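You operate a simulated robot arm through the tools that you are given. There is no shell and no other tool.

The job below is to be done with a simulated robot arm. You get a single attempt, and the scene is never put back.

Task
Crimp the blue can on the turntable at 27.0 mm.
Fine: set the grey dial; red switch off, turn the can under the head by the star knob, red switch on again, then push the lever down.

Only the result counts: the job must be done as asked and must still hold three seconds after the hand-in. Knocking over, shifting, dropping, spilling or breaking anything else fails it.

Robot
A 7-joint arm with a two-finger gripper, fixed in place. Base frame: the origin is at the foot of the arm, x ahead of it, y to its left, z up. Lengths are in mm, angles in rad, forces in N, time in s.
With the tool pointing down near the work surface it reaches from about 220 to 340 mm from the base axis. Its first joint turns from -2.496 to 2.496 rad. Payload 1.08 kg.
The TCP is the grasp point between the finger pads, 16 mm short of the fingertips. In the tool frame z runs along the fingers and y along their closing line. The gripper opens to 88 mm. The gripper's body begins 58 mm behind the TCP.
Orientation is that of the tool frame in the base frame, as [roll, pitch, yaw] about the fixed x, y, z axes, in that order (R = Rz(yaw) Ry(pitch) Rx(roll)). With the fingers straight down and closing along the base's y, the tool's x points along the base's -x, its y along +y and its z along -z.

Tools
- The arm moves only by the tool drive_tool. Its argument "motion" is one flat list of numbers, 7 for each row, row after row: the shift along the base's x, y, z in m, then the turn, a rotation vector about the base's x, y, z in rad, then the finger opening in m, from 0 to 0.088. In form: [tx, ty, tz, rx, ry, rz, grip, tx, ty, tz, rx, ry, rz, grip, ...]. A call has 1 to 20 rows; each row is the pose to reach, as a shift and turn from the pose commanded when the call began. Each row takes 0.2 s and may step no farther than 50 mm and 0.15 rad from the row before; otherwise, or with a gripper value out of range, the whole call is refused. A pose out of reach is approached as far as the arm can. The call stops where the force on the tool passes 40 N (or 10 N more than at its start, if that is more) or the arm is blocked; 0.2 s more then pass. Each finger halts on what it meets, pressing with about 20 N; the grip force reading is that of the motor and also rises with nothing between the fingers. The clock runs only during rows and for 0.2 s after the last one: add rows that repeat a pose to give the fingers time. It gives the time, the measured TCP pose, the force on the tool (base axes), the opening and the grip force at its end, in the units of the frame above (readings bear some noise), with the torque about the TCP (base axes, N m) and any sound that the robot's microphone picked up.
- Cameras (640 x 400 px; columns grow to the right, rows downward): "scene" is fixed at [399.5, -500.8, 641.9]; the picture's right is [1.00, -0.01, 0.00], its down [-0.01, -0.85, -0.52] and it looks along [0.00, 0.52, -0.85] (base axes); focal length 214 px, centre (320, 200). "wrist" rides on the gripper at [82, -8, -92] in the tool frame; the picture's right is [0.10, 0.99, 0.00], its down [-0.70, 0.07, -0.71] and it looks along [-0.71, 0.07, 0.70] (tool axes); focal length 256 px, centre (320, 200).
- capture(camera): a new picture of that camera. The clock stands still meanwhile.
- locate(camera, pixels): for up to 12 pixels [column, row] of the newest picture of that camera ("zoom" is the newest enlarged one), the place [x, y, z] in the base frame of the surface seen there, good to about 2 mm. The clock stands still meanwhile.
- zoom(camera, box): a new picture of the part [left, top, right, bottom] of that camera's present view, enlarged. The clock stands still meanwhile.
- finish_job(): hands the job in; it is judged then, once.

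Unless the task says otherwise, let go and move clear before handing in.

The tools are called after "Emit:" by a JSON object that holds its "api" and its "payload". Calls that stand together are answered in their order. drive_tool: Moves the arm, as the interface text tells. Its arguments: {"type":"object","properties":{"motion":{"type":"array"}},"required":["motion"]} The other tools are called the same way: capture (camera) takes a picture; locate (camera, pixels) gives the place of the surface under pixels of a picture; zoom (camera, box) takes an enlarged picture of a part of a camera's view; finish_job () hands the job in.

At the start:

```text
time_s: 0.0
ee_pos: [461.7, 127.7, 380.3]
ee_rot: [3.141, 0.0, -3.141]
wrist_force: [-0.5, 0.8, 0.0]
wrist_torque: [0.02, -0.05, 0.0]
grip_width: 87.8
gripper_force: 0.0
```

scene: 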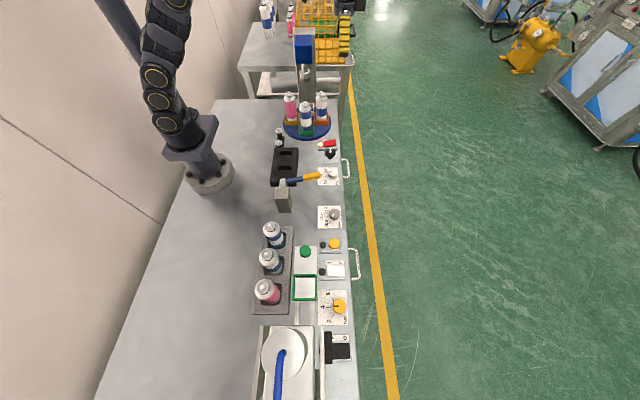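
wrist: 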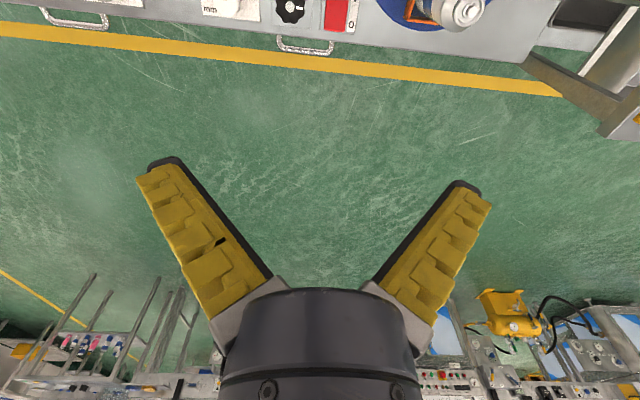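

The opening scene picture shows the turntable with cans near (305,125), a lever near (300,180), and dials along the table's right edge (325–345, 150–345). I'll zoom in on these before moving.

Emit:
{"api": "zoom", "payload": {"camera": "scene", "box": [260, 80, 360, 145]}}

Emit:
{"api": "zoom", "payload": {"camera": "scene", "box": [260, 135, 360, 200]}}

Emit:
{"api": "zoom", "payload": {"camera": "scene", "box": [260, 190, 380, 268]}}

Emit:
{"api": "zoom", "payload": {"camera": "scene", "box": [240, 260, 400, 364]}}

Emit:
{"api": "zoom", "payload": {"camera": "scene", "box": [240, 0, 370, 100]}}

```text
6.15 times, centred on (310, 112) of scene
```

zoom: 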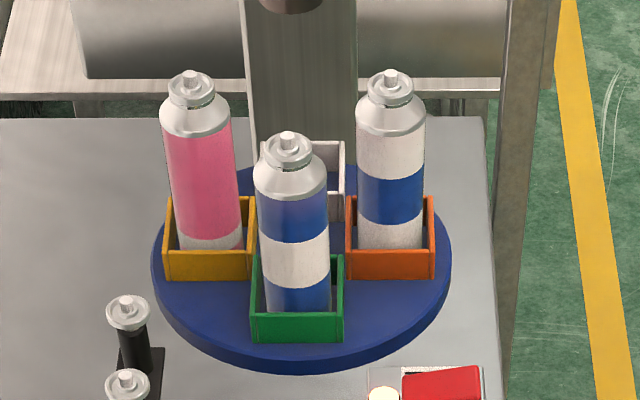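

```text
6.15 times, centred on (310, 168) of scene
```

zoom: 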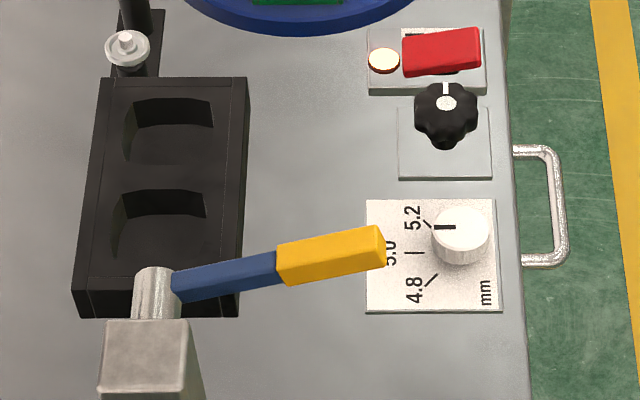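

```text
5.13 times, centred on (320, 229) of scene
```

zoom: 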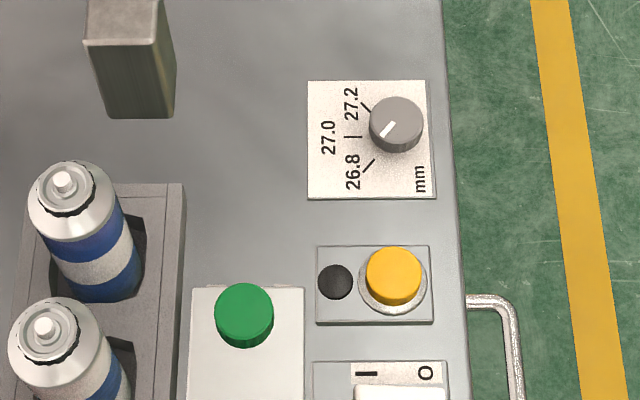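

```text
3.85 times, centred on (320, 312) of scene
```

zoom: 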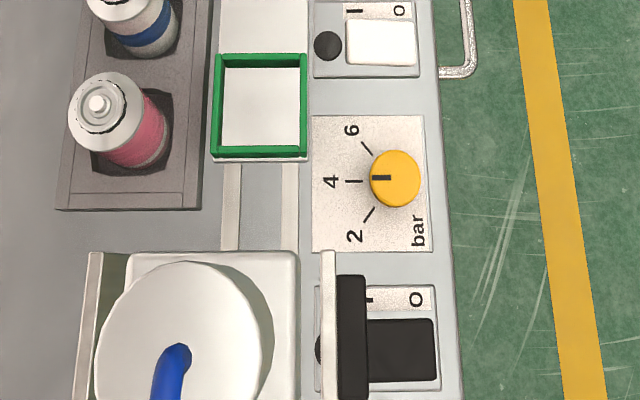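

```text
4.00 times, centred on (305, 50) of scene
```

zoom: 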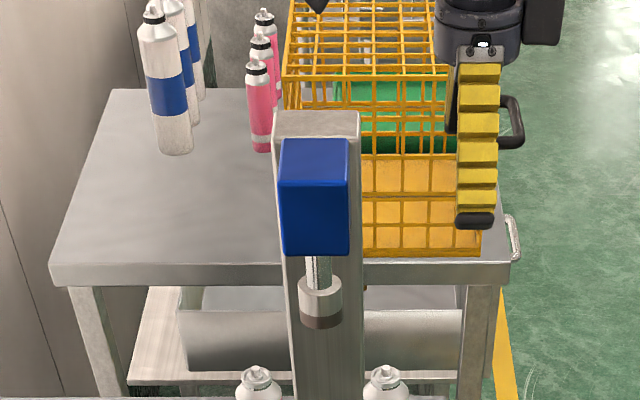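

The turntable carries a pink can (yellow cup), a blue can with a white band (green cup) and a white can with a blue band (orange cup). The grey dial (345,215) points near 26.8. I'll locate the key parts.

Emit:
{"api": "zoom", "payload": {"camera": "scene", "box": [310, 195, 350, 235]}}

Emit:
{"api": "zoom", "payload": {"camera": "scene", "box": [310, 135, 350, 165]}}

Emit:
{"api": "locate", "payload": {"camera": "scene", "pixels": [[334, 215], [331, 150], [329, 143], [332, 142], [322, 145], [305, 180], [318, 176], [290, 182], [306, 105], [291, 97], [321, 97], [305, 70]]}}

```text
10.00 times, centred on (330, 215) of scene
```

zoom: 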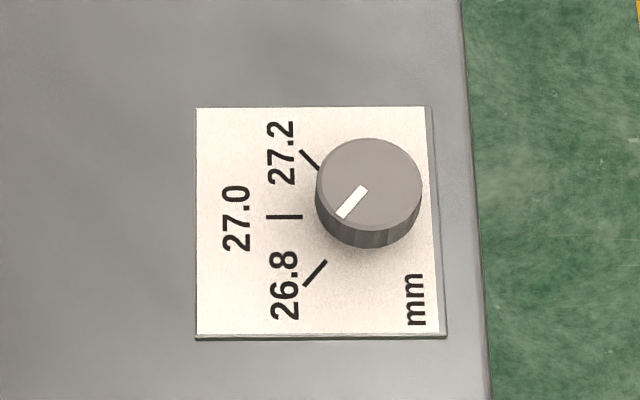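

```text
13.33 times, centred on (330, 150) of scene
```

zoom: 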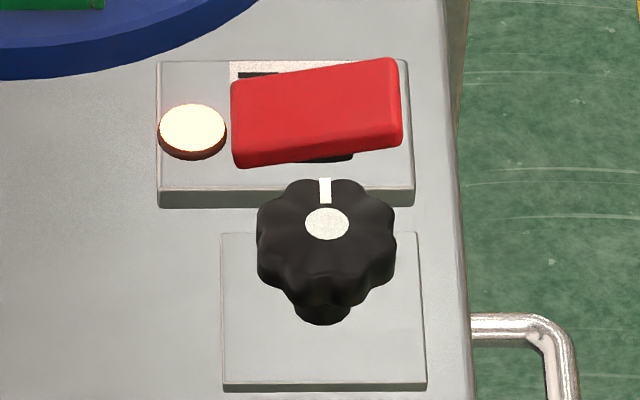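

```text
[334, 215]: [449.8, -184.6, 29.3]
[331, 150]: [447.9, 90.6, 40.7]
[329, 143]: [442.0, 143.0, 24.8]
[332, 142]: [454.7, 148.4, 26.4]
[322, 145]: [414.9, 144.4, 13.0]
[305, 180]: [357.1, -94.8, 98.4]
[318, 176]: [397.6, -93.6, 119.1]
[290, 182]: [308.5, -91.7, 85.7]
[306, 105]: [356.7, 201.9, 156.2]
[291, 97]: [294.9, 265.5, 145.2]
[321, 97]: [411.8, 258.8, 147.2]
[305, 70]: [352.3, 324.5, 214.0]
```

The zooms show the red rocker with its high end toward +x, and a bright lamp at its left, so it looks on. I'll now get precise locations of the dial's top, rim, pointer and plate.

Emit:
{"api": "zoom", "payload": {"camera": "scene", "box": [310, 195, 350, 235]}}

Emit:
{"api": "locate", "payload": {"camera": "zoom", "pixels": [[350, 205], [368, 145], [325, 185], [415, 185], [368, 222], [340, 216], [365, 190], [285, 217], [310, 160], [315, 272], [100, 200], [430, 300]]}}

Emit:
{"api": "zoom", "payload": {"camera": "scene", "box": [310, 135, 350, 165]}}

Emit:
{"api": "locate", "payload": {"camera": "zoom", "pixels": [[326, 224], [325, 190], [265, 220], [388, 225], [325, 265], [240, 90], [245, 155], [395, 70], [395, 135], [315, 110], [192, 128], [240, 350]]}}

```text
10.00 times, centred on (330, 215) of scene
```

zoom: 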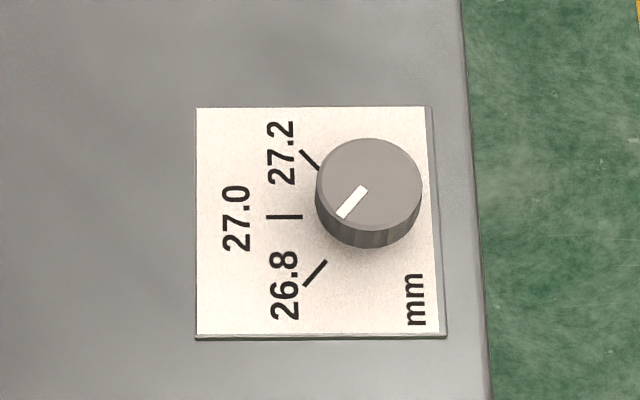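

```text
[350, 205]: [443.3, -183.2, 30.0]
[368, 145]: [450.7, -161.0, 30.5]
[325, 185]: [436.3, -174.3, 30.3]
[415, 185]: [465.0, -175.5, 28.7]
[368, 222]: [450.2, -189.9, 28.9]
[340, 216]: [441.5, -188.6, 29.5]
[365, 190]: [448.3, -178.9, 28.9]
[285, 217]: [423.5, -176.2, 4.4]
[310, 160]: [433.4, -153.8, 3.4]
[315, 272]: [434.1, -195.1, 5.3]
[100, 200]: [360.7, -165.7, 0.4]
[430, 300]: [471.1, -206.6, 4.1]
```

```text
13.33 times, centred on (330, 150) of scene
```

zoom: 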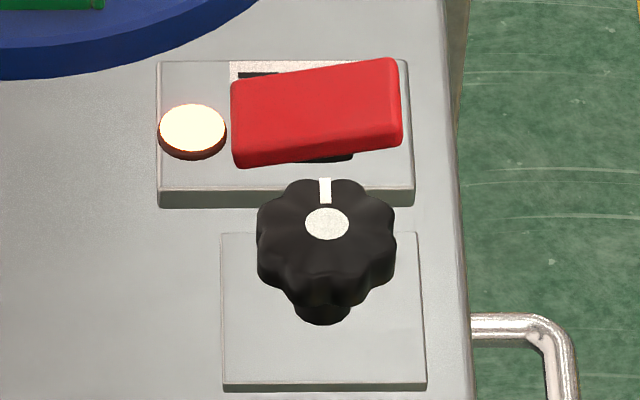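

```text
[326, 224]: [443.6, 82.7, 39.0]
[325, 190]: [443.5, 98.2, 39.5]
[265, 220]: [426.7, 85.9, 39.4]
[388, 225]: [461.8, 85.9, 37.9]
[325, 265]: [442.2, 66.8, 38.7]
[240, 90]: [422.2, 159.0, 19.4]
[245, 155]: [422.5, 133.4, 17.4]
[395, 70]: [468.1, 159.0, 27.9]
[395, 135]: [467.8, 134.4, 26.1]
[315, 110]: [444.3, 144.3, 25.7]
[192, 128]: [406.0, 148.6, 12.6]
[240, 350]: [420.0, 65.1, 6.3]
```

Table is z=0. The dial centre is about (450.5,-176) with its top at z≈29.5, the star knob is at (443.5,83,39) and the rocker at (444,146). The head is over (352,325) and the rear cup there is empty. I'll move high over the grey dial first, to test the reach.

Emit:
{"api": "drive_tool", "payload": {"motion": [-0.0016, -0.0434, -0.0114, 0, 0, 0, 0.088, -0.0032, -0.0868, -0.0228, 0, 0, 0, 0.088, -0.0048, -0.1302, -0.0342, 0, 0, 0, 0.088, -0.0064, -0.1736, -0.0456, 0, 0, 0, 0.08, -0.008, -0.217, -0.057, 0, 0, 0, 0.07, -0.0096, -0.2604, -0.0684, 0, 0, 0, 0.06, -0.0112, -0.3038, -0.08, 0, 0, 0, 0.06, -0.0112, -0.3038, -0.08, 0, 0, 0, 0.06]}}

Emit:
{"api": "capture", "payload": {"camera": "scene"}}

Emit:
{"api": "capture", "payload": {"camera": "wrist"}}

```text
time_s: 1.8
ee_pos: [448.2, -178.5, 300.0]
ee_rot: [3.14, 0.0, -3.14]
wrist_force: [-0.3, -0.6, -0.1]
wrist_torque: [0.0, -0.02, 0.01]
grip_width: 64.0
gripper_force: 2.5
```

```text
taken
```

scene: 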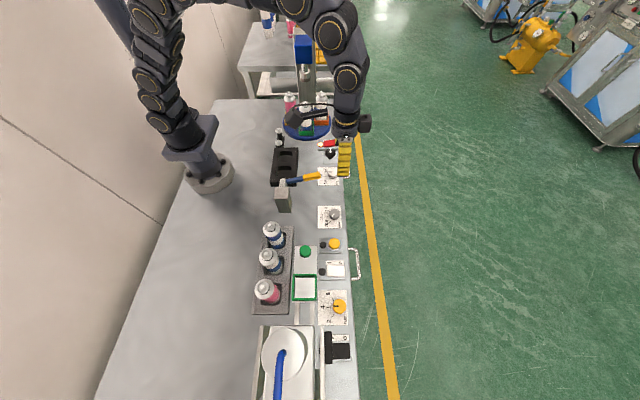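

```text
taken
```

wrist: 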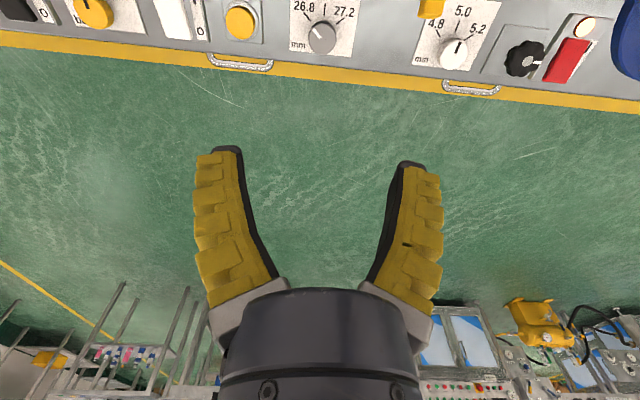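

The arm reached (448,-178,300) without trouble, and the wrist view shows the grey dial at (320,38). I'll go down in steps to see how far it can follow with the tool pointing down.

Emit:
{"api": "drive_tool", "payload": {"motion": [0, 0, -0.045, 0, 0, 0, 0.06, 0, 0, -0.09, 0, 0, 0, 0.06, 0, 0, -0.135, 0, 0, 0, 0.06, 0, 0, -0.17, 0, 0, 0, 0.06, 0, 0, -0.17, 0, 0, 0, 0.06]}}

Emit:
{"api": "capture", "payload": {"camera": "wrist"}}

Emit:
{"api": "capture", "payload": {"camera": "scene"}}

```text
time_s: 3.0
ee_pos: [449.4, -176.0, 129.3]
ee_rot: [-3.14, 0.001, -3.141]
wrist_force: [-0.7, 0.6, 0.1]
wrist_torque: [0.0, 0.01, -0.02]
grip_width: 63.9
gripper_force: 2.5
```

```text
taken
```

wrist: 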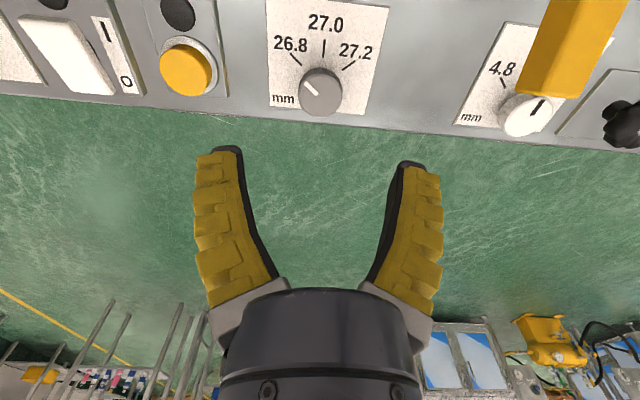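

```text
taken
```

scene: 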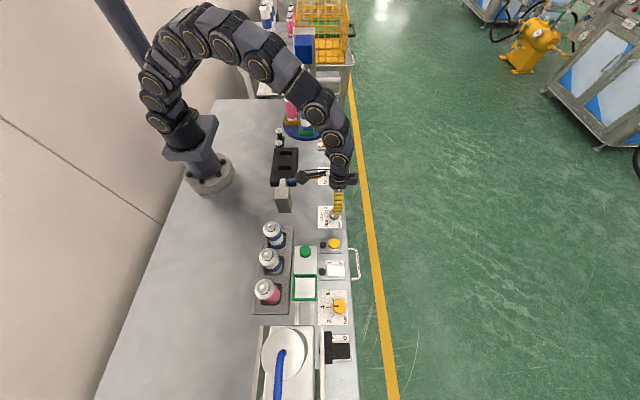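

It still follows at z=129, and the wrist picture shows the dial at (320,92) with its pointer near 26.8. I'll measure the dial from this closer view.

Emit:
{"api": "zoom", "payload": {"camera": "wrist", "box": [260, 0, 400, 120]}}

Emit:
{"api": "locate", "payload": {"camera": "wrist", "pixels": [[303, 84], [341, 86], [321, 70], [319, 99], [313, 91], [304, 82], [324, 47], [295, 57], [348, 65], [320, 110], [545, 100], [520, 90]]}}

```text
3.33 times, centred on (330, 60) of wrist
```

zoom: 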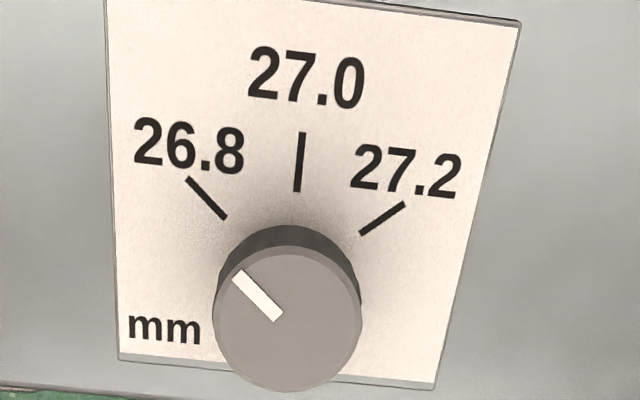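

```text
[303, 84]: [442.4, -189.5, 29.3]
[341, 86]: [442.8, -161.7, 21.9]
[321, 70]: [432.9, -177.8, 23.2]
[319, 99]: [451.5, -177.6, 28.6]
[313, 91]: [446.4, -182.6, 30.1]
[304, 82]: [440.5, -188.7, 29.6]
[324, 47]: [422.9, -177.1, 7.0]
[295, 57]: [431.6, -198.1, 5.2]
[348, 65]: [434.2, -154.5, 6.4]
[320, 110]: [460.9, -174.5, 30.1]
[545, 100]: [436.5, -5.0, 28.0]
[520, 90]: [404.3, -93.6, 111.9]
```

Zooming in a little more on the dial to fix its centre and pointer angle.

Emit:
{"api": "zoom", "payload": {"camera": "wrist", "box": [288, 60, 352, 120]}}

Emit:
{"api": "locate", "payload": {"camera": "zoom", "pixels": [[320, 200], [280, 220], [180, 240], [420, 240], [300, 130], [300, 350]]}}

```text
6.67 times, centred on (320, 90) of wrist
```

zoom: 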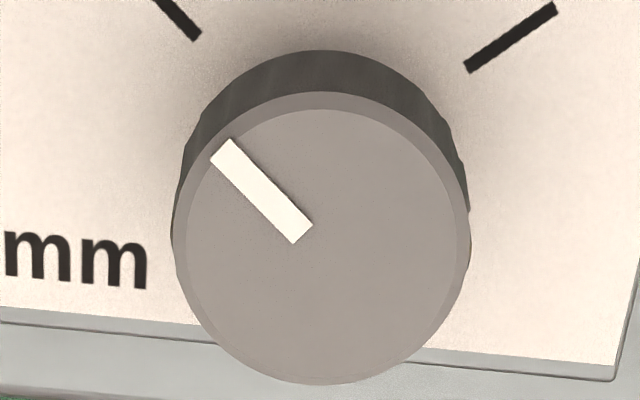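

```text
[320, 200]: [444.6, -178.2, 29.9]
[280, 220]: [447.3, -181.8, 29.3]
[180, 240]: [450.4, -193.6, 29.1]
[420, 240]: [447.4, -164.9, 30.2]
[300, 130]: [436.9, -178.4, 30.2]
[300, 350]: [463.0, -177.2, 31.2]
```

The pointer is about 50° to the 26.8 side of the -x direction, where 27.0 is marked, and the dial centre is about (450.4,-176.8). I'll yaw the tool by +0.87 rad first, so the gripping turn ends at the present yaw and the camera stays away from the lever.

Emit:
{"api": "drive_tool", "payload": {"motion": [0, 0, 0, 0, 0, 0.145, 0.06, 0, 0, 0, 0, 0, 0.29, 0.06, 0, 0, 0, 0, 0, 0.435, 0.06, 0, 0, 0, 0, 0, 0.58, 0.06, 0, 0, 0, 0, 0, 0.725, 0.06, 0, -0.0005, 0, 0, 0, 0.87, 0.06, 0, -0.0005, 0, 0, 0, 0.87, 0.06]}}

Emit:
{"api": "capture", "payload": {"camera": "wrist"}}

Emit:
{"api": "capture", "payload": {"camera": "scene"}}

```text
time_s: 4.6
ee_pos: [449.5, -175.7, 130.8]
ee_rot: [-3.141, 0.0, -2.269]
wrist_force: [0.2, 0.3, 0.7]
wrist_torque: [0.01, 0.02, 0.03]
grip_width: 64.1
gripper_force: 3.4
```

```text
taken
```

wrist: 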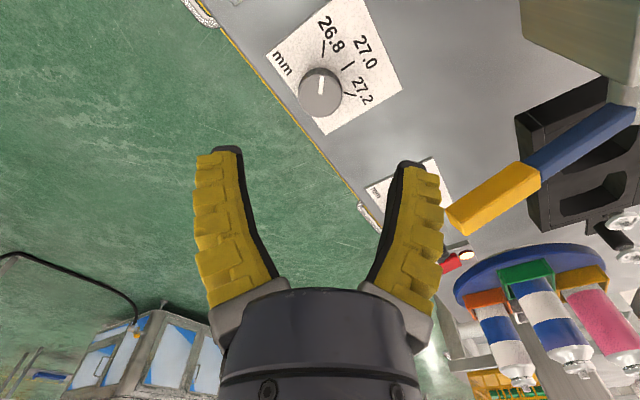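

```text
taken
```

scene: 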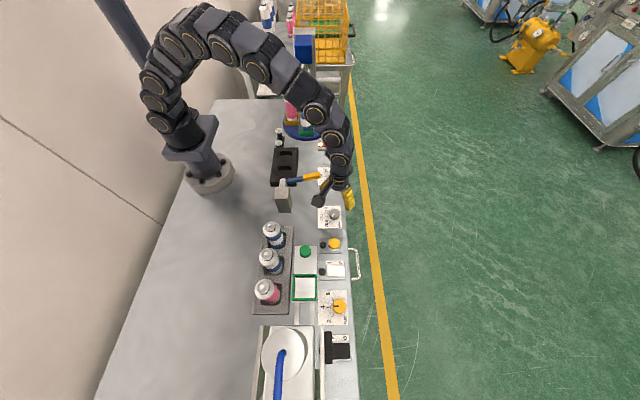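

Yaw is now -2.269 and the dial still sits on the tool axis. I'll go down around the dial with the fingers open, to TCP z≈26.

Emit:
{"api": "drive_tool", "payload": {"motion": [0, 0, -0.04, 0, 0, 0, 0.06, 0, 0, -0.07, 0, 0, 0, 0.06, 0, 0, -0.09, 0, 0, 0, 0.06, 0, 0, -0.104, 0, 0, 0, 0.06, 0, 0, -0.104, 0, 0, 0, 0.06]}}

Emit:
{"api": "zoom", "payload": {"camera": "scene", "box": [300, 160, 380, 240]}}

Emit:
{"api": "capture", "payload": {"camera": "wrist"}}

```text
time_s: 5.8
ee_pos: [450.8, -175.2, 26.5]
ee_rot: [3.141, 0.0, -2.27]
wrist_force: [-0.7, 0.0, -0.1]
wrist_torque: [-0.01, -0.02, 0.01]
grip_width: 63.9
gripper_force: 2.8
```

```text
5.00 times, centred on (340, 200) of scene
```

zoom: 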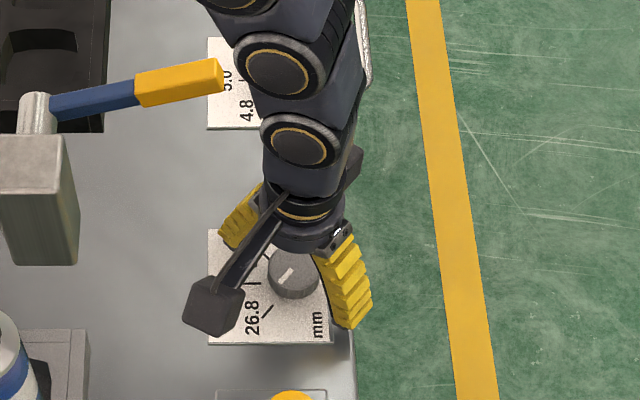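

```text
taken
```

wrist: 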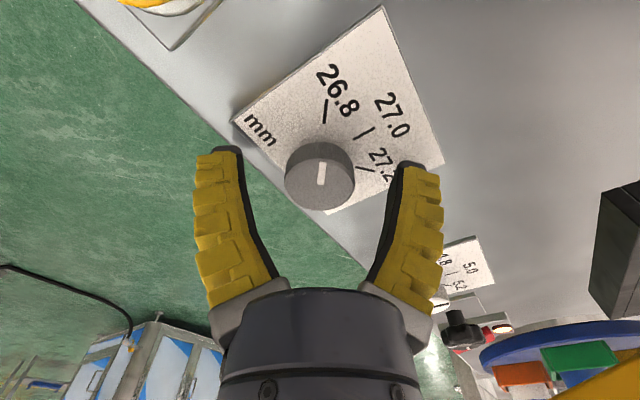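

The dial sits between the fingertips in the wrist picture. I'll close on it and hold.

Emit:
{"api": "drive_tool", "payload": {"motion": [0, 0, 0, 0, 0, 0, 0.045, 0, 0, 0, 0, 0, 0, 0.03, 0, 0, 0, 0, 0, 0, 0.02, 0, 0, 0, 0, 0, 0, 0.01]}}

Emit:
{"api": "capture", "payload": {"camera": "wrist"}}

```text
time_s: 6.8
ee_pos: [450.1, -176.0, 27.9]
ee_rot: [-3.141, 0.0, -2.273]
wrist_force: [-4.1, 3.0, 12.4]
wrist_torque: [0.06, 0.01, 0.0]
grip_width: 26.6
gripper_force: 22.1
```

```text
taken
```

wrist: 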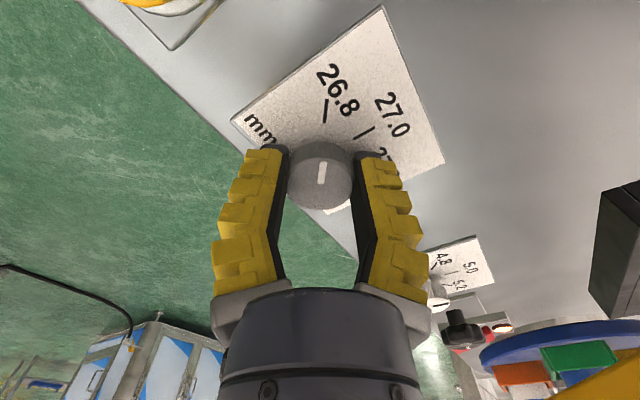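

The dial is held (opening 26.6 mm, grip 22 N), with a small upward push of 12 N on the fingertips. I'll lift 1.5 mm and turn by -0.87 rad.

Emit:
{"api": "drive_tool", "payload": {"motion": [0, 0, 0.0015, 0, 0, -0.05, 0.01, 0, 0, 0.0015, 0, 0, -0.19, 0.01, 0, 0, 0.0015, 0, 0, -0.33, 0.01, 0, 0, 0.0015, 0, 0, -0.47, 0.01, 0, 0, 0.0015, 0, 0, -0.61, 0.01, 0, 0, 0.0015, 0, 0, -0.75, 0.01, 0, 0, 0.0015, 0, 0, -0.87, 0.01, 0, 0, 0.0015, 0, 0, -0.87, 0.01]}}

Emit:
{"api": "zoom", "payload": {"camera": "wrist", "box": [220, 60, 420, 260]}}

```text
time_s: 8.6
ee_pos: [449.5, -176.1, 27.5]
ee_rot: [3.14, 0.0, 3.14]
wrist_force: [-2.8, 18.7, 10.6]
wrist_torque: [0.13, 0.11, 0.02]
grip_width: 26.4
gripper_force: 22.3
```

```text
2.00 times, centred on (320, 160) of wrist
```

zoom: 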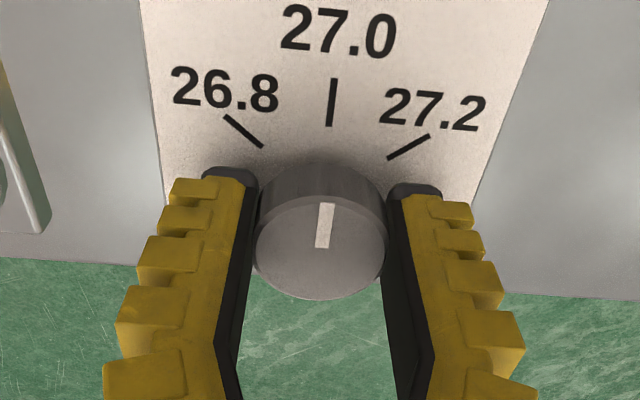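

The dial turned, and its pointer now runs from (319,248) to (327,204) in the zoom, close to the 27.0 tick at (331,100). I'll locate these points to check the angle before letting go.

Emit:
{"api": "zoom", "payload": {"camera": "wrist", "box": [290, 80, 350, 220]}}

Emit:
{"api": "zoom", "payload": {"camera": "wrist", "box": [290, 140, 350, 190]}}

Emit:
{"api": "locate", "payload": {"camera": "wrist", "pixels": [[320, 183], [323.5, 162], [325, 122], [326, 101], [321, 172], [288, 179], [352, 183], [281, 125], [364, 132]]}}

```text
2.86 times, centred on (320, 150) of wrist
```

zoom: 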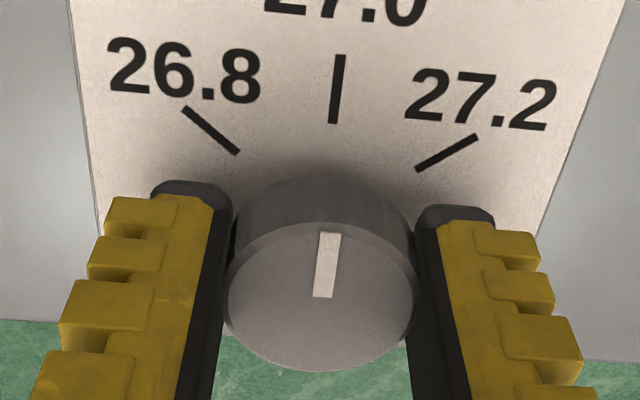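

```text
8.00 times, centred on (320, 165) of wrist
```

zoom: 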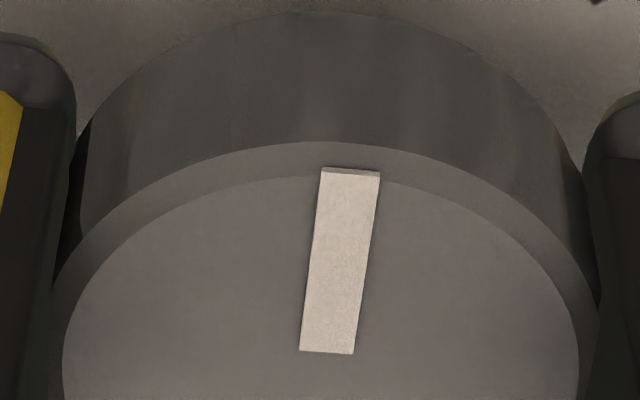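

```text
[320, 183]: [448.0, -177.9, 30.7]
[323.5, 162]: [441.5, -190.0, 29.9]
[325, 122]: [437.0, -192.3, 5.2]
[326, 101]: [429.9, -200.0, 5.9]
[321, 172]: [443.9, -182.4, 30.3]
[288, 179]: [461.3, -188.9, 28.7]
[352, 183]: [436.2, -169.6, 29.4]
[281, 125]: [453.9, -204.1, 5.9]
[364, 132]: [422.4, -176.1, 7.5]
```

The last "wrist" capture was from before the turn, so those locations are stale. I'll locate from the newest zoom instead.

Emit:
{"api": "locate", "payload": {"camera": "zoom", "pixels": [[326, 345], [348, 178], [337, 260], [330, 320], [345, 200]]}}

Emit:
{"api": "zoom", "payload": {"camera": "wrist", "box": [230, 80, 410, 200]}}

Emit:
{"api": "locate", "payload": {"camera": "zoom", "pixels": [[341, 145], [345, 70], [330, 325], [338, 260], [210, 170], [455, 195]]}}

```text
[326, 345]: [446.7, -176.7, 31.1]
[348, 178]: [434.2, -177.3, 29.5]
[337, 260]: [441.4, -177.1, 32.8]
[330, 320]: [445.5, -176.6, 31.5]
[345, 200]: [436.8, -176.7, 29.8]
```

```text
3.33 times, centred on (320, 140) of wrist
```

zoom: 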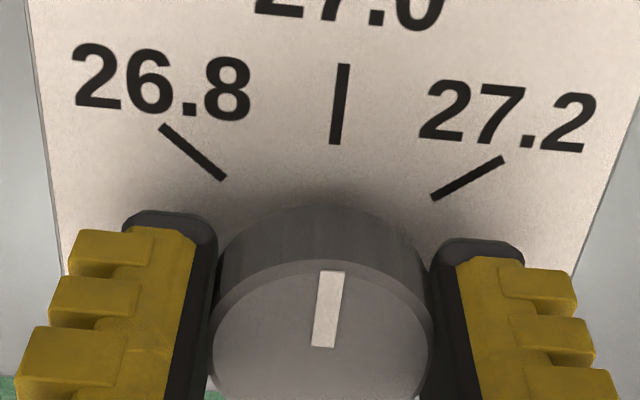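

```text
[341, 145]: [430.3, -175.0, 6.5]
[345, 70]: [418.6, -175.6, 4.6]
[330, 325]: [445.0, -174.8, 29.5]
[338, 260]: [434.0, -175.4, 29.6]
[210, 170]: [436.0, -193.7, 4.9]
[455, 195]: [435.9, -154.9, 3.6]
```

The pointer runs (446.7,-176.7)→(434.2,-177.3) and the 27.0 tick (430.3,-175.0)→(418.6,-175.6), so they're parallel. I'll open the fingers, rise straight up and check again.

Emit:
{"api": "drive_tool", "payload": {"motion": [0, 0, 0, 0, 0, 0, 0.03, 0, 0, 0, 0, 0, 0, 0.045, 0, 0, 0, 0, 0, 0, 0.06, 0, 0, 0, 0, 0, 0, 0.06, 0, 0, 0.03, 0, 0, 0, 0.06, 0, 0, 0.075, 0, 0, 0, 0.06, 0, 0, 0.105, 0, 0, 0, 0.06, 0, 0, 0.105, 0, 0, 0, 0.06]}}

Emit:
{"api": "capture", "payload": {"camera": "wrist"}}

Emit:
{"api": "zoom", "payload": {"camera": "wrist", "box": [260, 0, 400, 120]}}

Emit:
{"api": "zoom", "payload": {"camera": "scene", "box": [310, 195, 350, 235]}}

```text
time_s: 10.4
ee_pos: [448.2, -175.3, 131.9]
ee_rot: [3.14, 0.0, 3.14]
wrist_force: [0.0, 0.5, 0.1]
wrist_torque: [0.06, 0.0, 0.0]
grip_width: 64.1
gripper_force: 2.9
```

```text
taken
```

wrist: 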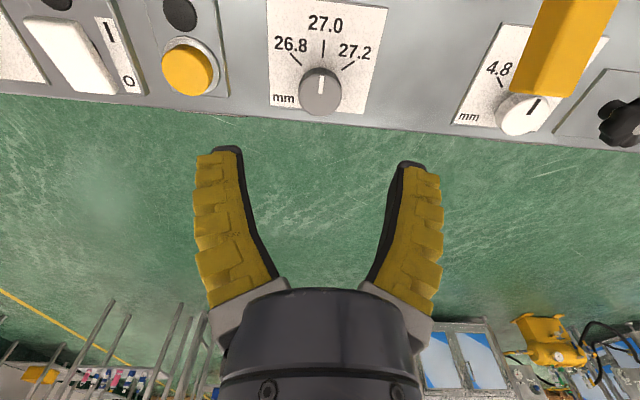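

```text
3.33 times, centred on (330, 60) of wrist
```

zoom: 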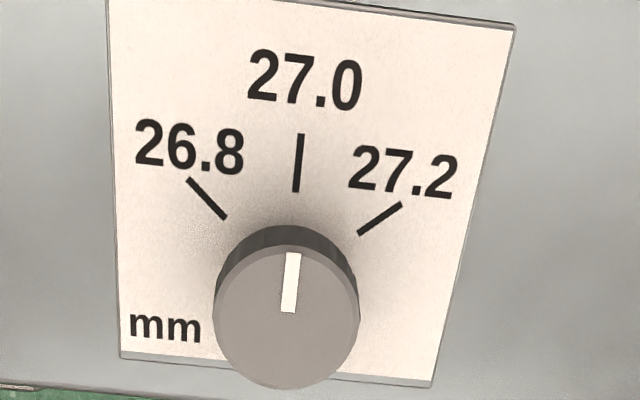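

```text
10.00 times, centred on (330, 215) of scene
```

zoom: 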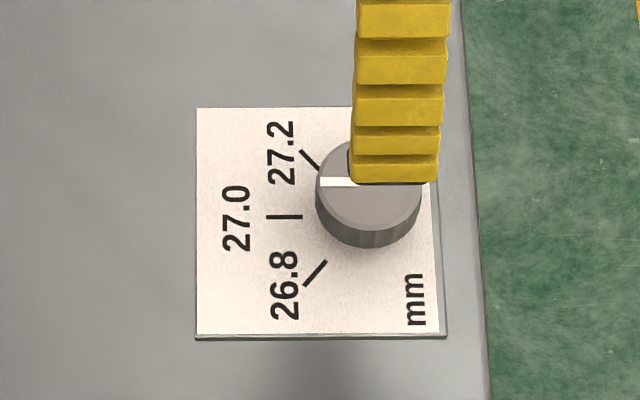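

The pointer, (288,312)→(293,253), lines up with the 27.0 tick, (296,191)→(301,135), so the dial is set. Next I'll raise, close the fingers and move above the high (+x) end of the red rocker at about (463,146).

Emit:
{"api": "drive_tool", "payload": {"motion": [0, 0.01, 0.045, 0, 0, 0, 0.06, 0.001, 0.055, 0.06, 0, 0, 0, 0.05, 0.003, 0.1, 0.06, 0, 0, 0, 0.04, 0.005, 0.145, 0.06, 0, 0, 0, 0.03, 0.007, 0.19, 0.06, 0, 0, 0, 0.02, 0.009, 0.235, 0.06, 0, 0, 0, 0.01, 0.011, 0.28, 0.06, 0, 0, 0, 0, 0.0125, 0.3226, 0.06, 0, 0, 0, 0, 0.0125, 0.3226, 0.015, 0, 0, 0, 0, 0.0125, 0.3226, 0.0, 0, 0, 0, 0, 0.0125, 0.3226, 0.0, 0, 0, 0, 0]}}

Emit:
{"api": "capture", "payload": {"camera": "wrist"}}

Emit:
{"api": "capture", "payload": {"camera": "scene"}}

```text
time_s: 12.8
ee_pos: [462.3, 145.1, 133.7]
ee_rot: [-3.141, -0.003, 3.141]
wrist_force: [-0.5, -0.3, -0.3]
wrist_torque: [0.01, -0.03, 0.01]
grip_width: 0.0
gripper_force: 20.1
```

```text
taken
```

wrist: 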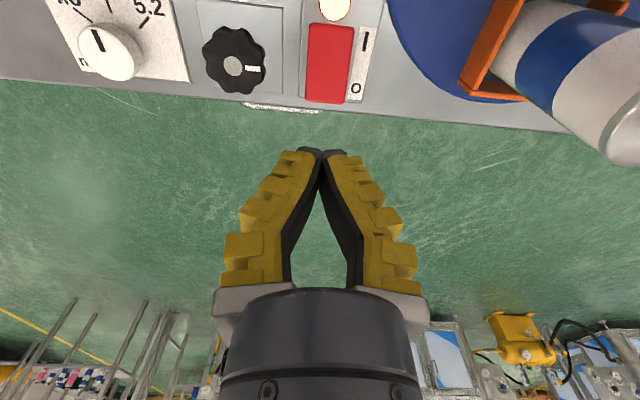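

```text
taken
```

scene: 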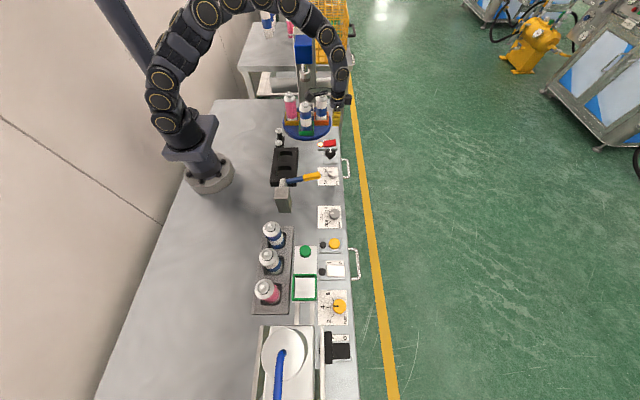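

The fingers are closed at (462,145,134), and the wrist picture shows the rocker at (330,63) with "I" at the robot side and "O" at the +x side. I'll measure the rocker's height profile here.

Emit:
{"api": "locate", "payload": {"camera": "wrist", "pixels": [[312, 30], [350, 32], [310, 95], [342, 98], [330, 62], [328, 95], [331, 35], [365, 40], [357, 87], [233, 67], [253, 68], [334, 5]]}}

Emit:
{"api": "zoom", "payload": {"camera": "wrist", "box": [190, 0, 400, 110]}}

```text
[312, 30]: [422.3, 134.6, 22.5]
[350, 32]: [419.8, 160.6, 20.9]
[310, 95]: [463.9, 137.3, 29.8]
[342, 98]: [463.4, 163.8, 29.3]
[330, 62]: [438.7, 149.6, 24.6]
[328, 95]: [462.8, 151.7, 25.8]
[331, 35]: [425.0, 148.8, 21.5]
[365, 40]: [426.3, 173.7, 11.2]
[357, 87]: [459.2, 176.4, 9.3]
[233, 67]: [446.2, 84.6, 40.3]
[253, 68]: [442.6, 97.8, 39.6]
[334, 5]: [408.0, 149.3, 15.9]
```

```text
3.05 times, centred on (295, 55) of wrist
```

zoom: 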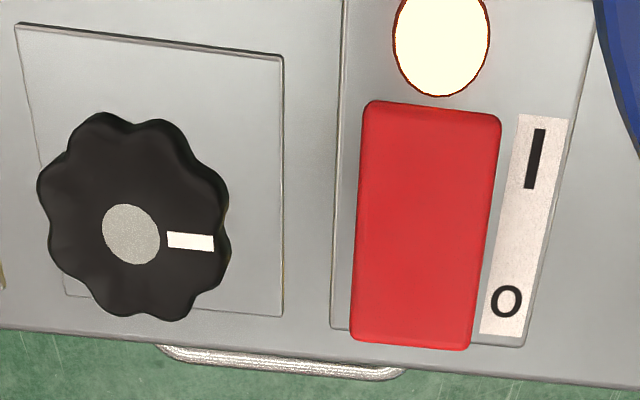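

The rocker spans x 420–467 and y 134–162, and its +x end is high at z≈29. I'll press that end down with the closed fingertips.

Emit:
{"api": "drive_tool", "payload": {"motion": [0, 0.002, -0.04, 0, 0, 0, 0, 0, 0.002, -0.075, 0, 0, 0, 0, 0, 0.002, -0.085, 0, 0, 0, 0, 0, 0.002, -0.09, 0, 0, 0, 0, 0, 0.002, -0.094, 0, 0, 0, 0, 0, 0.002, -0.097, 0, 0, 0, 0]}}

Emit:
{"api": "capture", "payload": {"camera": "wrist"}}

Emit:
{"api": "zoom", "payload": {"camera": "scene", "box": [290, 110, 370, 165]}}

```text
time_s: 14.2
ee_pos: [463.3, 148.6, 36.6]
ee_rot: [3.141, 0.003, -3.141]
wrist_force: [-1.7, -0.4, 12.2]
wrist_torque: [-0.01, 0.11, -0.02]
grip_width: 5.9
gripper_force: 21.9
```

```text
taken
```

wrist: 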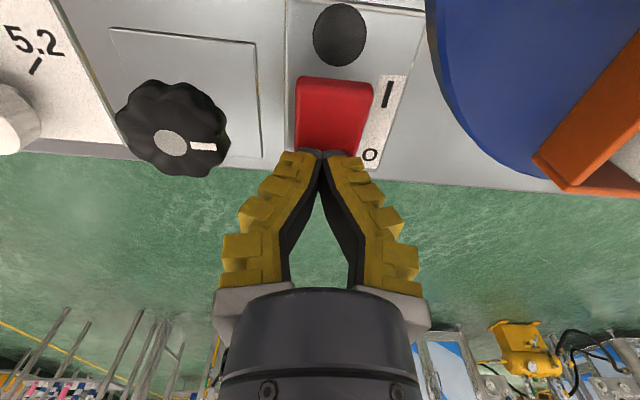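

```text
7.27 times, centred on (330, 138) of scene
```

zoom: 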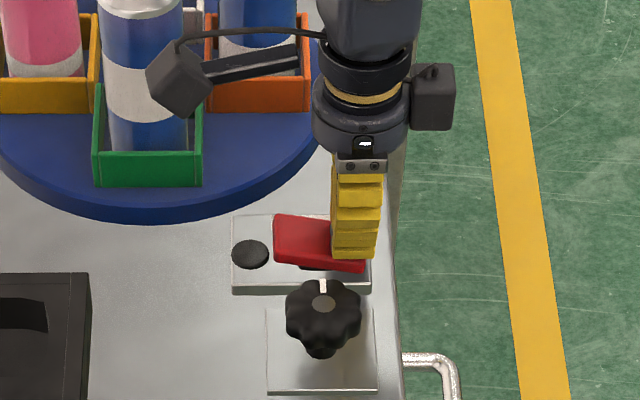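

The lamp at (340,33) went dark and the rocker tipped to O, so the red switch is off. Before lifting I'll measure the star knob from this close view.

Emit:
{"api": "locate", "payload": {"camera": "wrist", "pixels": [[170, 143], [122, 120], [225, 148], [172, 85], [175, 172], [200, 146], [190, 110], [150, 160], [320, 100]]}}

Emit:
{"api": "zoom", "payload": {"camera": "wrist", "box": [100, 60, 260, 190]}}

Emit:
{"api": "locate", "payload": {"camera": "scene", "pixels": [[305, 105], [305, 130], [289, 122], [322, 122], [305, 137], [284, 118], [329, 125]]}}

```text
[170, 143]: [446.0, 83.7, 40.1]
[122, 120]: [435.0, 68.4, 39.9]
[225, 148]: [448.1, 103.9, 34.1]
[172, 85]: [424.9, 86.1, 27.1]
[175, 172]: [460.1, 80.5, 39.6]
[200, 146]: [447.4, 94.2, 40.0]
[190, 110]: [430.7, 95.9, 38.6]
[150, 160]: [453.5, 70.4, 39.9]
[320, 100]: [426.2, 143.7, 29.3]
```

```text
3.08 times, centred on (180, 125) of wrist
```

zoom: 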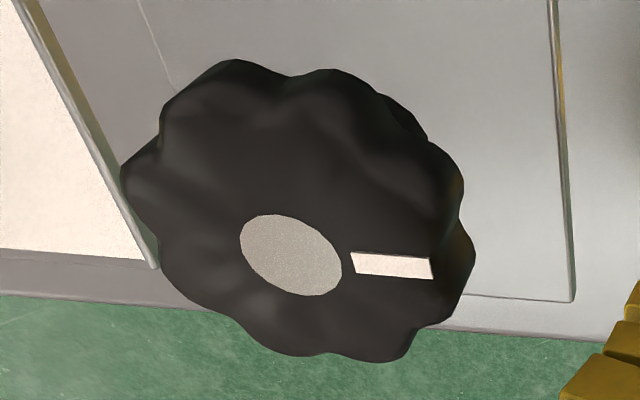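

```text
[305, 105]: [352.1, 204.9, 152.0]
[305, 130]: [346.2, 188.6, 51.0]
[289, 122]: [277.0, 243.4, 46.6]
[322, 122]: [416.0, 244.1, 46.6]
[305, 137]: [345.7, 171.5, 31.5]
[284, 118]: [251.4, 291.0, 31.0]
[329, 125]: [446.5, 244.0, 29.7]
```

The knob centre is about (444.5,83.5), with a head radius near 20 mm and its top at z≈40. I'll lift off, move above it, open the fingers to ~50 mm and pre-turn the yaw by +1.5 rad.

Emit:
{"api": "drive_tool", "payload": {"motion": [0, 0, 0.045, 0, 0, 0, 0, 0, 0, 0.09, 0, 0, 0, 0, -0.009, -0.032, 0.094, 0, 0, 0, 0.02, -0.0185, -0.0645, 0.094, 0, 0, 0, 0.04, -0.0185, -0.0645, 0.094, 0, 0, 0.15, 0.05, -0.0185, -0.0645, 0.094, 0, 0, 0.3, 0.05, -0.0185, -0.0645, 0.094, 0, 0, 0.45, 0.05, -0.0185, -0.0645, 0.094, 0, 0, 0.6, 0.05, -0.0185, -0.0645, 0.094, 0, 0, 0.75, 0.05, -0.0185, -0.0645, 0.094, 0, 0, 0.9, 0.05, -0.0185, -0.0645, 0.094, 0, 0, 1.05, 0.05, -0.0185, -0.0645, 0.094, 0, 0, 1.2, 0.05, -0.0185, -0.0645, 0.094, 0, 0, 1.35, 0.05, -0.0185, -0.0645, 0.094, 0, 0, 1.5, 0.05, -0.0185, -0.0645, 0.094, 0, 0, 1.5, 0.05]}}

Emit:
{"api": "capture", "payload": {"camera": "scene"}}

Emit:
{"api": "capture", "payload": {"camera": "wrist"}}

```text
time_s: 17.4
ee_pos: [444.5, 84.0, 130.8]
ee_rot: [3.141, -0.002, -1.639]
wrist_force: [-0.2, 0.2, 0.4]
wrist_torque: [-0.01, -0.04, 0.01]
grip_width: 54.4
gripper_force: 3.6
```

```text
taken
```

scene: 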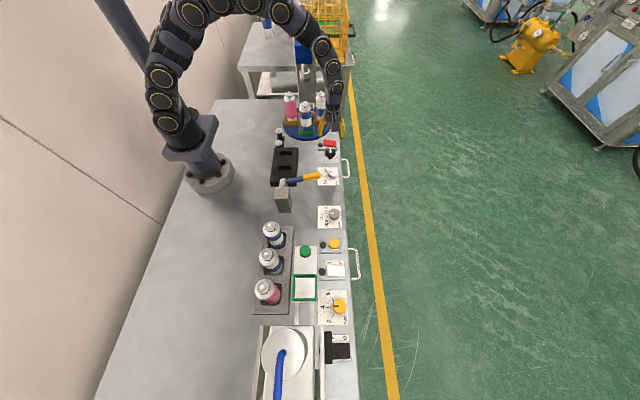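

```text
taken
```

wrist: 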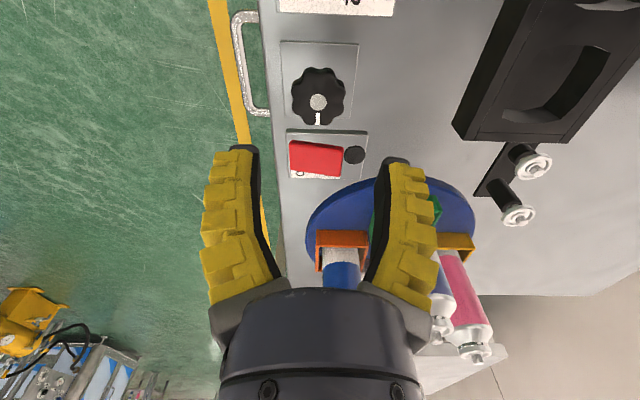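

Yaw -1.64 is reached, the lamp is dark, and the knob is centred under the tool at (319,100). I'll go down around it and close.

Emit:
{"api": "drive_tool", "payload": {"motion": [0, 0, -0.04, 0, 0, 0, 0.05, 0, 0, -0.07, 0, 0, 0, 0.05, 0, 0, -0.085, 0, 0, 0, 0.05, 0, 0, -0.096, 0, 0, 0, 0.05, 0, 0, -0.096, 0, 0, 0, 0.05, 0, 0, -0.096, 0, 0, 0, 0.035, 0, 0, -0.096, 0, 0, 0, 0.02, 0, 0, -0.096, 0, 0, 0, 0.01, 0, 0, -0.096, 0, 0, 0, 0.01]}}

Emit:
{"api": "capture", "payload": {"camera": "wrist"}}

Emit:
{"api": "zoom", "payload": {"camera": "scene", "box": [270, 80, 370, 170]}}

```text
time_s: 19.4
ee_pos: [444.7, 84.0, 33.8]
ee_rot: [-3.14, 0.0, -1.64]
wrist_force: [-2.6, 1.3, 11.0]
wrist_torque: [-0.13, 0.04, 0.01]
grip_width: 33.8
gripper_force: 22.0
```

```text
taken
```

wrist: 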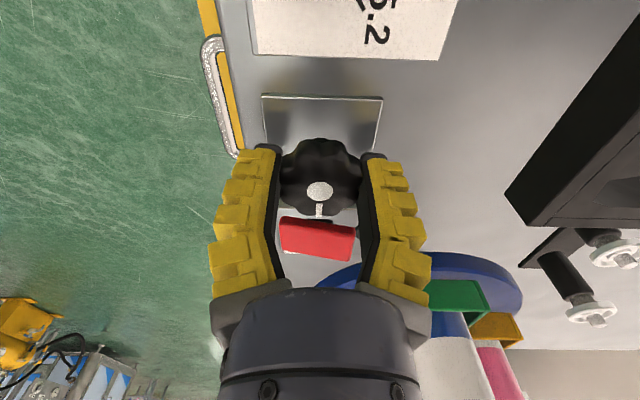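

```text
4.44 times, centred on (320, 125) of scene
```

zoom: 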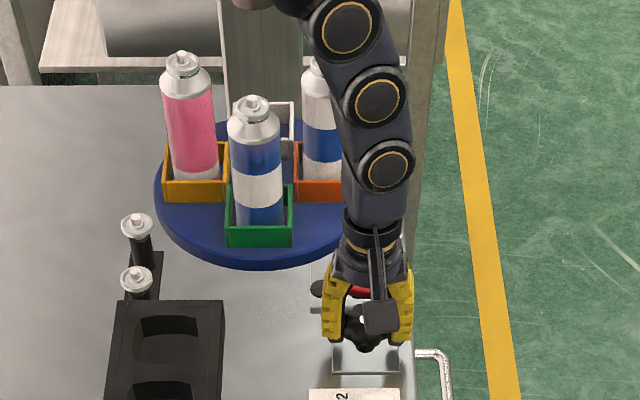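

The knob is held (33.8 mm, 22 N) with its mark still toward +y. I'll turn a first -0.45 rad and see how the table follows.

Emit:
{"api": "drive_tool", "payload": {"motion": [0, 0, 0, 0, 0, -0.1, 0.01, 0, 0, 0, 0, 0, -0.2, 0.01, 0, 0, 0, 0, 0, -0.3, 0.01, 0, 0, 0, 0, 0, -0.4, 0.01, 0, 0, 0, 0, 0, -0.45, 0.01, 0, 0, 0, 0, 0, -0.45, 0.01]}}

Emit:
{"api": "capture", "payload": {"camera": "wrist"}}

Emit:
{"api": "zoom", "payload": {"camera": "scene", "box": [270, 80, 370, 170]}}

```text
time_s: 20.8
ee_pos: [444.2, 84.9, 34.6]
ee_rot: [-3.138, 0.005, -2.093]
wrist_force: [15.4, 10.3, -2.8]
wrist_torque: [0.17, -0.09, 0.03]
grip_width: 34.1
gripper_force: 22.0
```

```text
taken
```

wrist: 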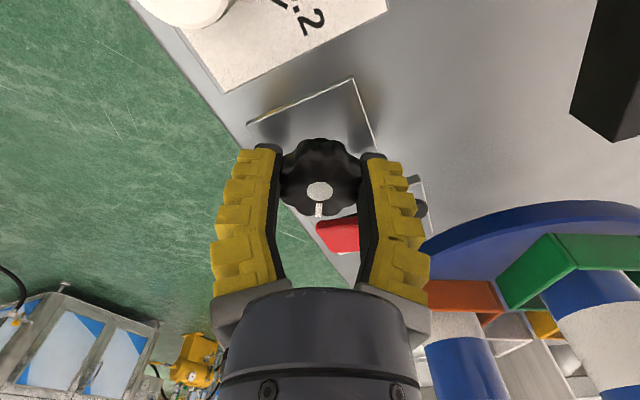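

```text
4.44 times, centred on (320, 125) of scene
```

zoom: 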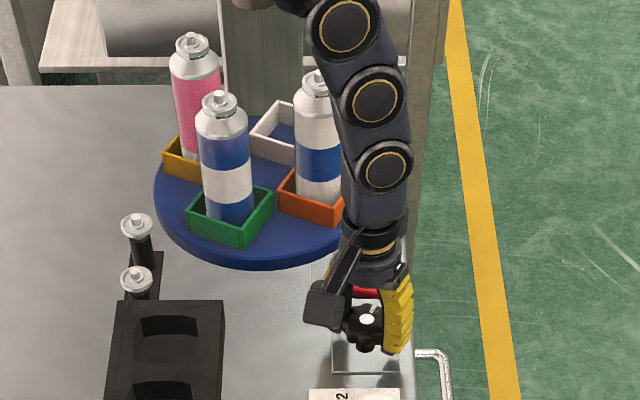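

The table followed the knob clockwise at about 1:1, with the green cup moving toward -x. I'll carry on by another -1.5 rad, which keeps the camera clear of the cans.

Emit:
{"api": "drive_tool", "payload": {"motion": [0.0005, 0.0003, 0, 0, 0, -0.12, 0.01, 0.001, 0.0006, 0, 0, 0, -0.24, 0.01, 0.001, 0.0006, 0, 0, 0, -0.36, 0.01, 0.001, 0.0006, 0, 0, 0, -0.48, 0.01, 0.001, 0.0006, 0, 0, 0, -0.6, 0.01, 0.001, 0.0006, 0, 0, 0, -0.72, 0.01, 0.001, 0.0006, 0, 0, 0, -0.84, 0.01, 0.001, 0.0006, 0, 0, 0, -0.84, 0.01]}}

Emit:
{"api": "zoom", "payload": {"camera": "scene", "box": [270, 80, 370, 170]}}

Emit:
{"api": "capture", "payload": {"camera": "wrist"}}

```text
time_s: 22.6
ee_pos: [444.3, 84.7, 33.4]
ee_rot: [3.141, -0.001, -2.933]
wrist_force: [5.2, 11.8, 13.0]
wrist_torque: [0.11, 0.0, 0.0]
grip_width: 34.7
gripper_force: 22.3
```

```text
4.44 times, centred on (320, 125) of scene
```

zoom: 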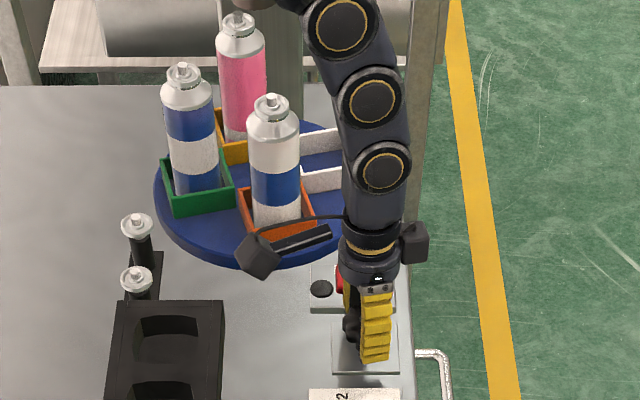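

```text
taken
```

wrist: 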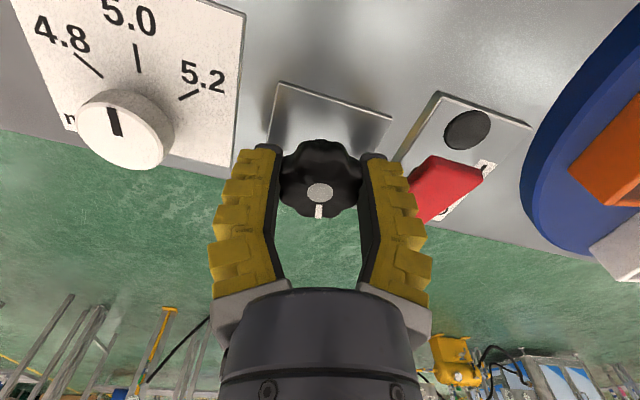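

The knob and table have turned about 74° together, and the white switch and dials look undisturbed. I'll continue by -0.65 rad.

Emit:
{"api": "drive_tool", "payload": {"motion": [0, 0, 0.0005, 0, 0, -0.13, 0.01, 0, 0, 0.0005, 0, 0, -0.26, 0.01, 0, 0, 0.0005, 0, 0, -0.39, 0.01, 0, 0, 0.0005, 0, 0, -0.52, 0.01, 0, 0, 0.0005, 0, 0, -0.65, 0.01, 0, 0, 0.0005, 0, 0, -0.65, 0.01]}}

Emit:
{"api": "zoom", "payload": {"camera": "scene", "box": [270, 80, 370, 170]}}

Emit:
{"api": "capture", "payload": {"camera": "wrist"}}

```text
time_s: 24.0
ee_pos: [444.7, 84.0, 34.5]
ee_rot: [3.141, 0.0, 2.7]
wrist_force: [8.5, 26.3, -6.8]
wrist_torque: [-0.01, 0.21, 0.04]
grip_width: 33.9
gripper_force: 22.0
```

```text
4.44 times, centred on (320, 125) of scene
```

zoom: 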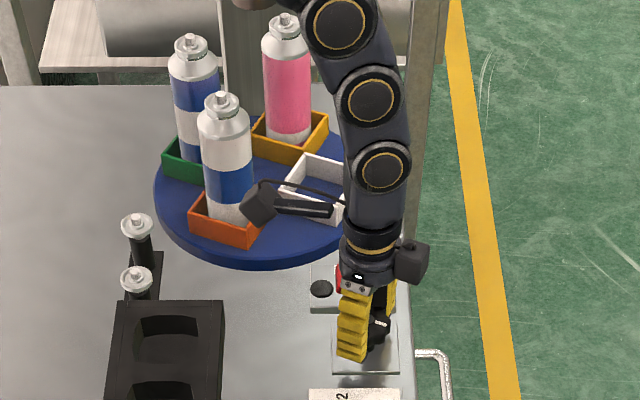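

```text
taken
```

wrist: 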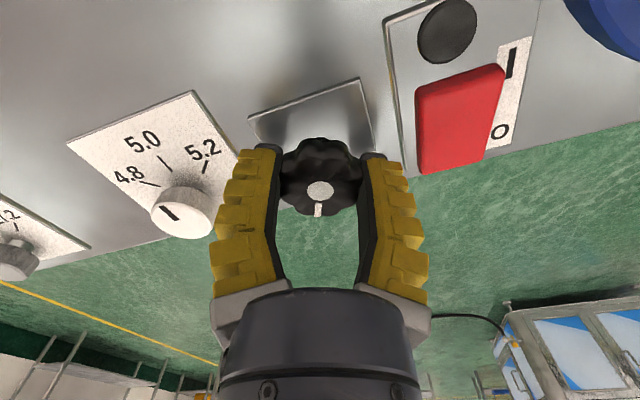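

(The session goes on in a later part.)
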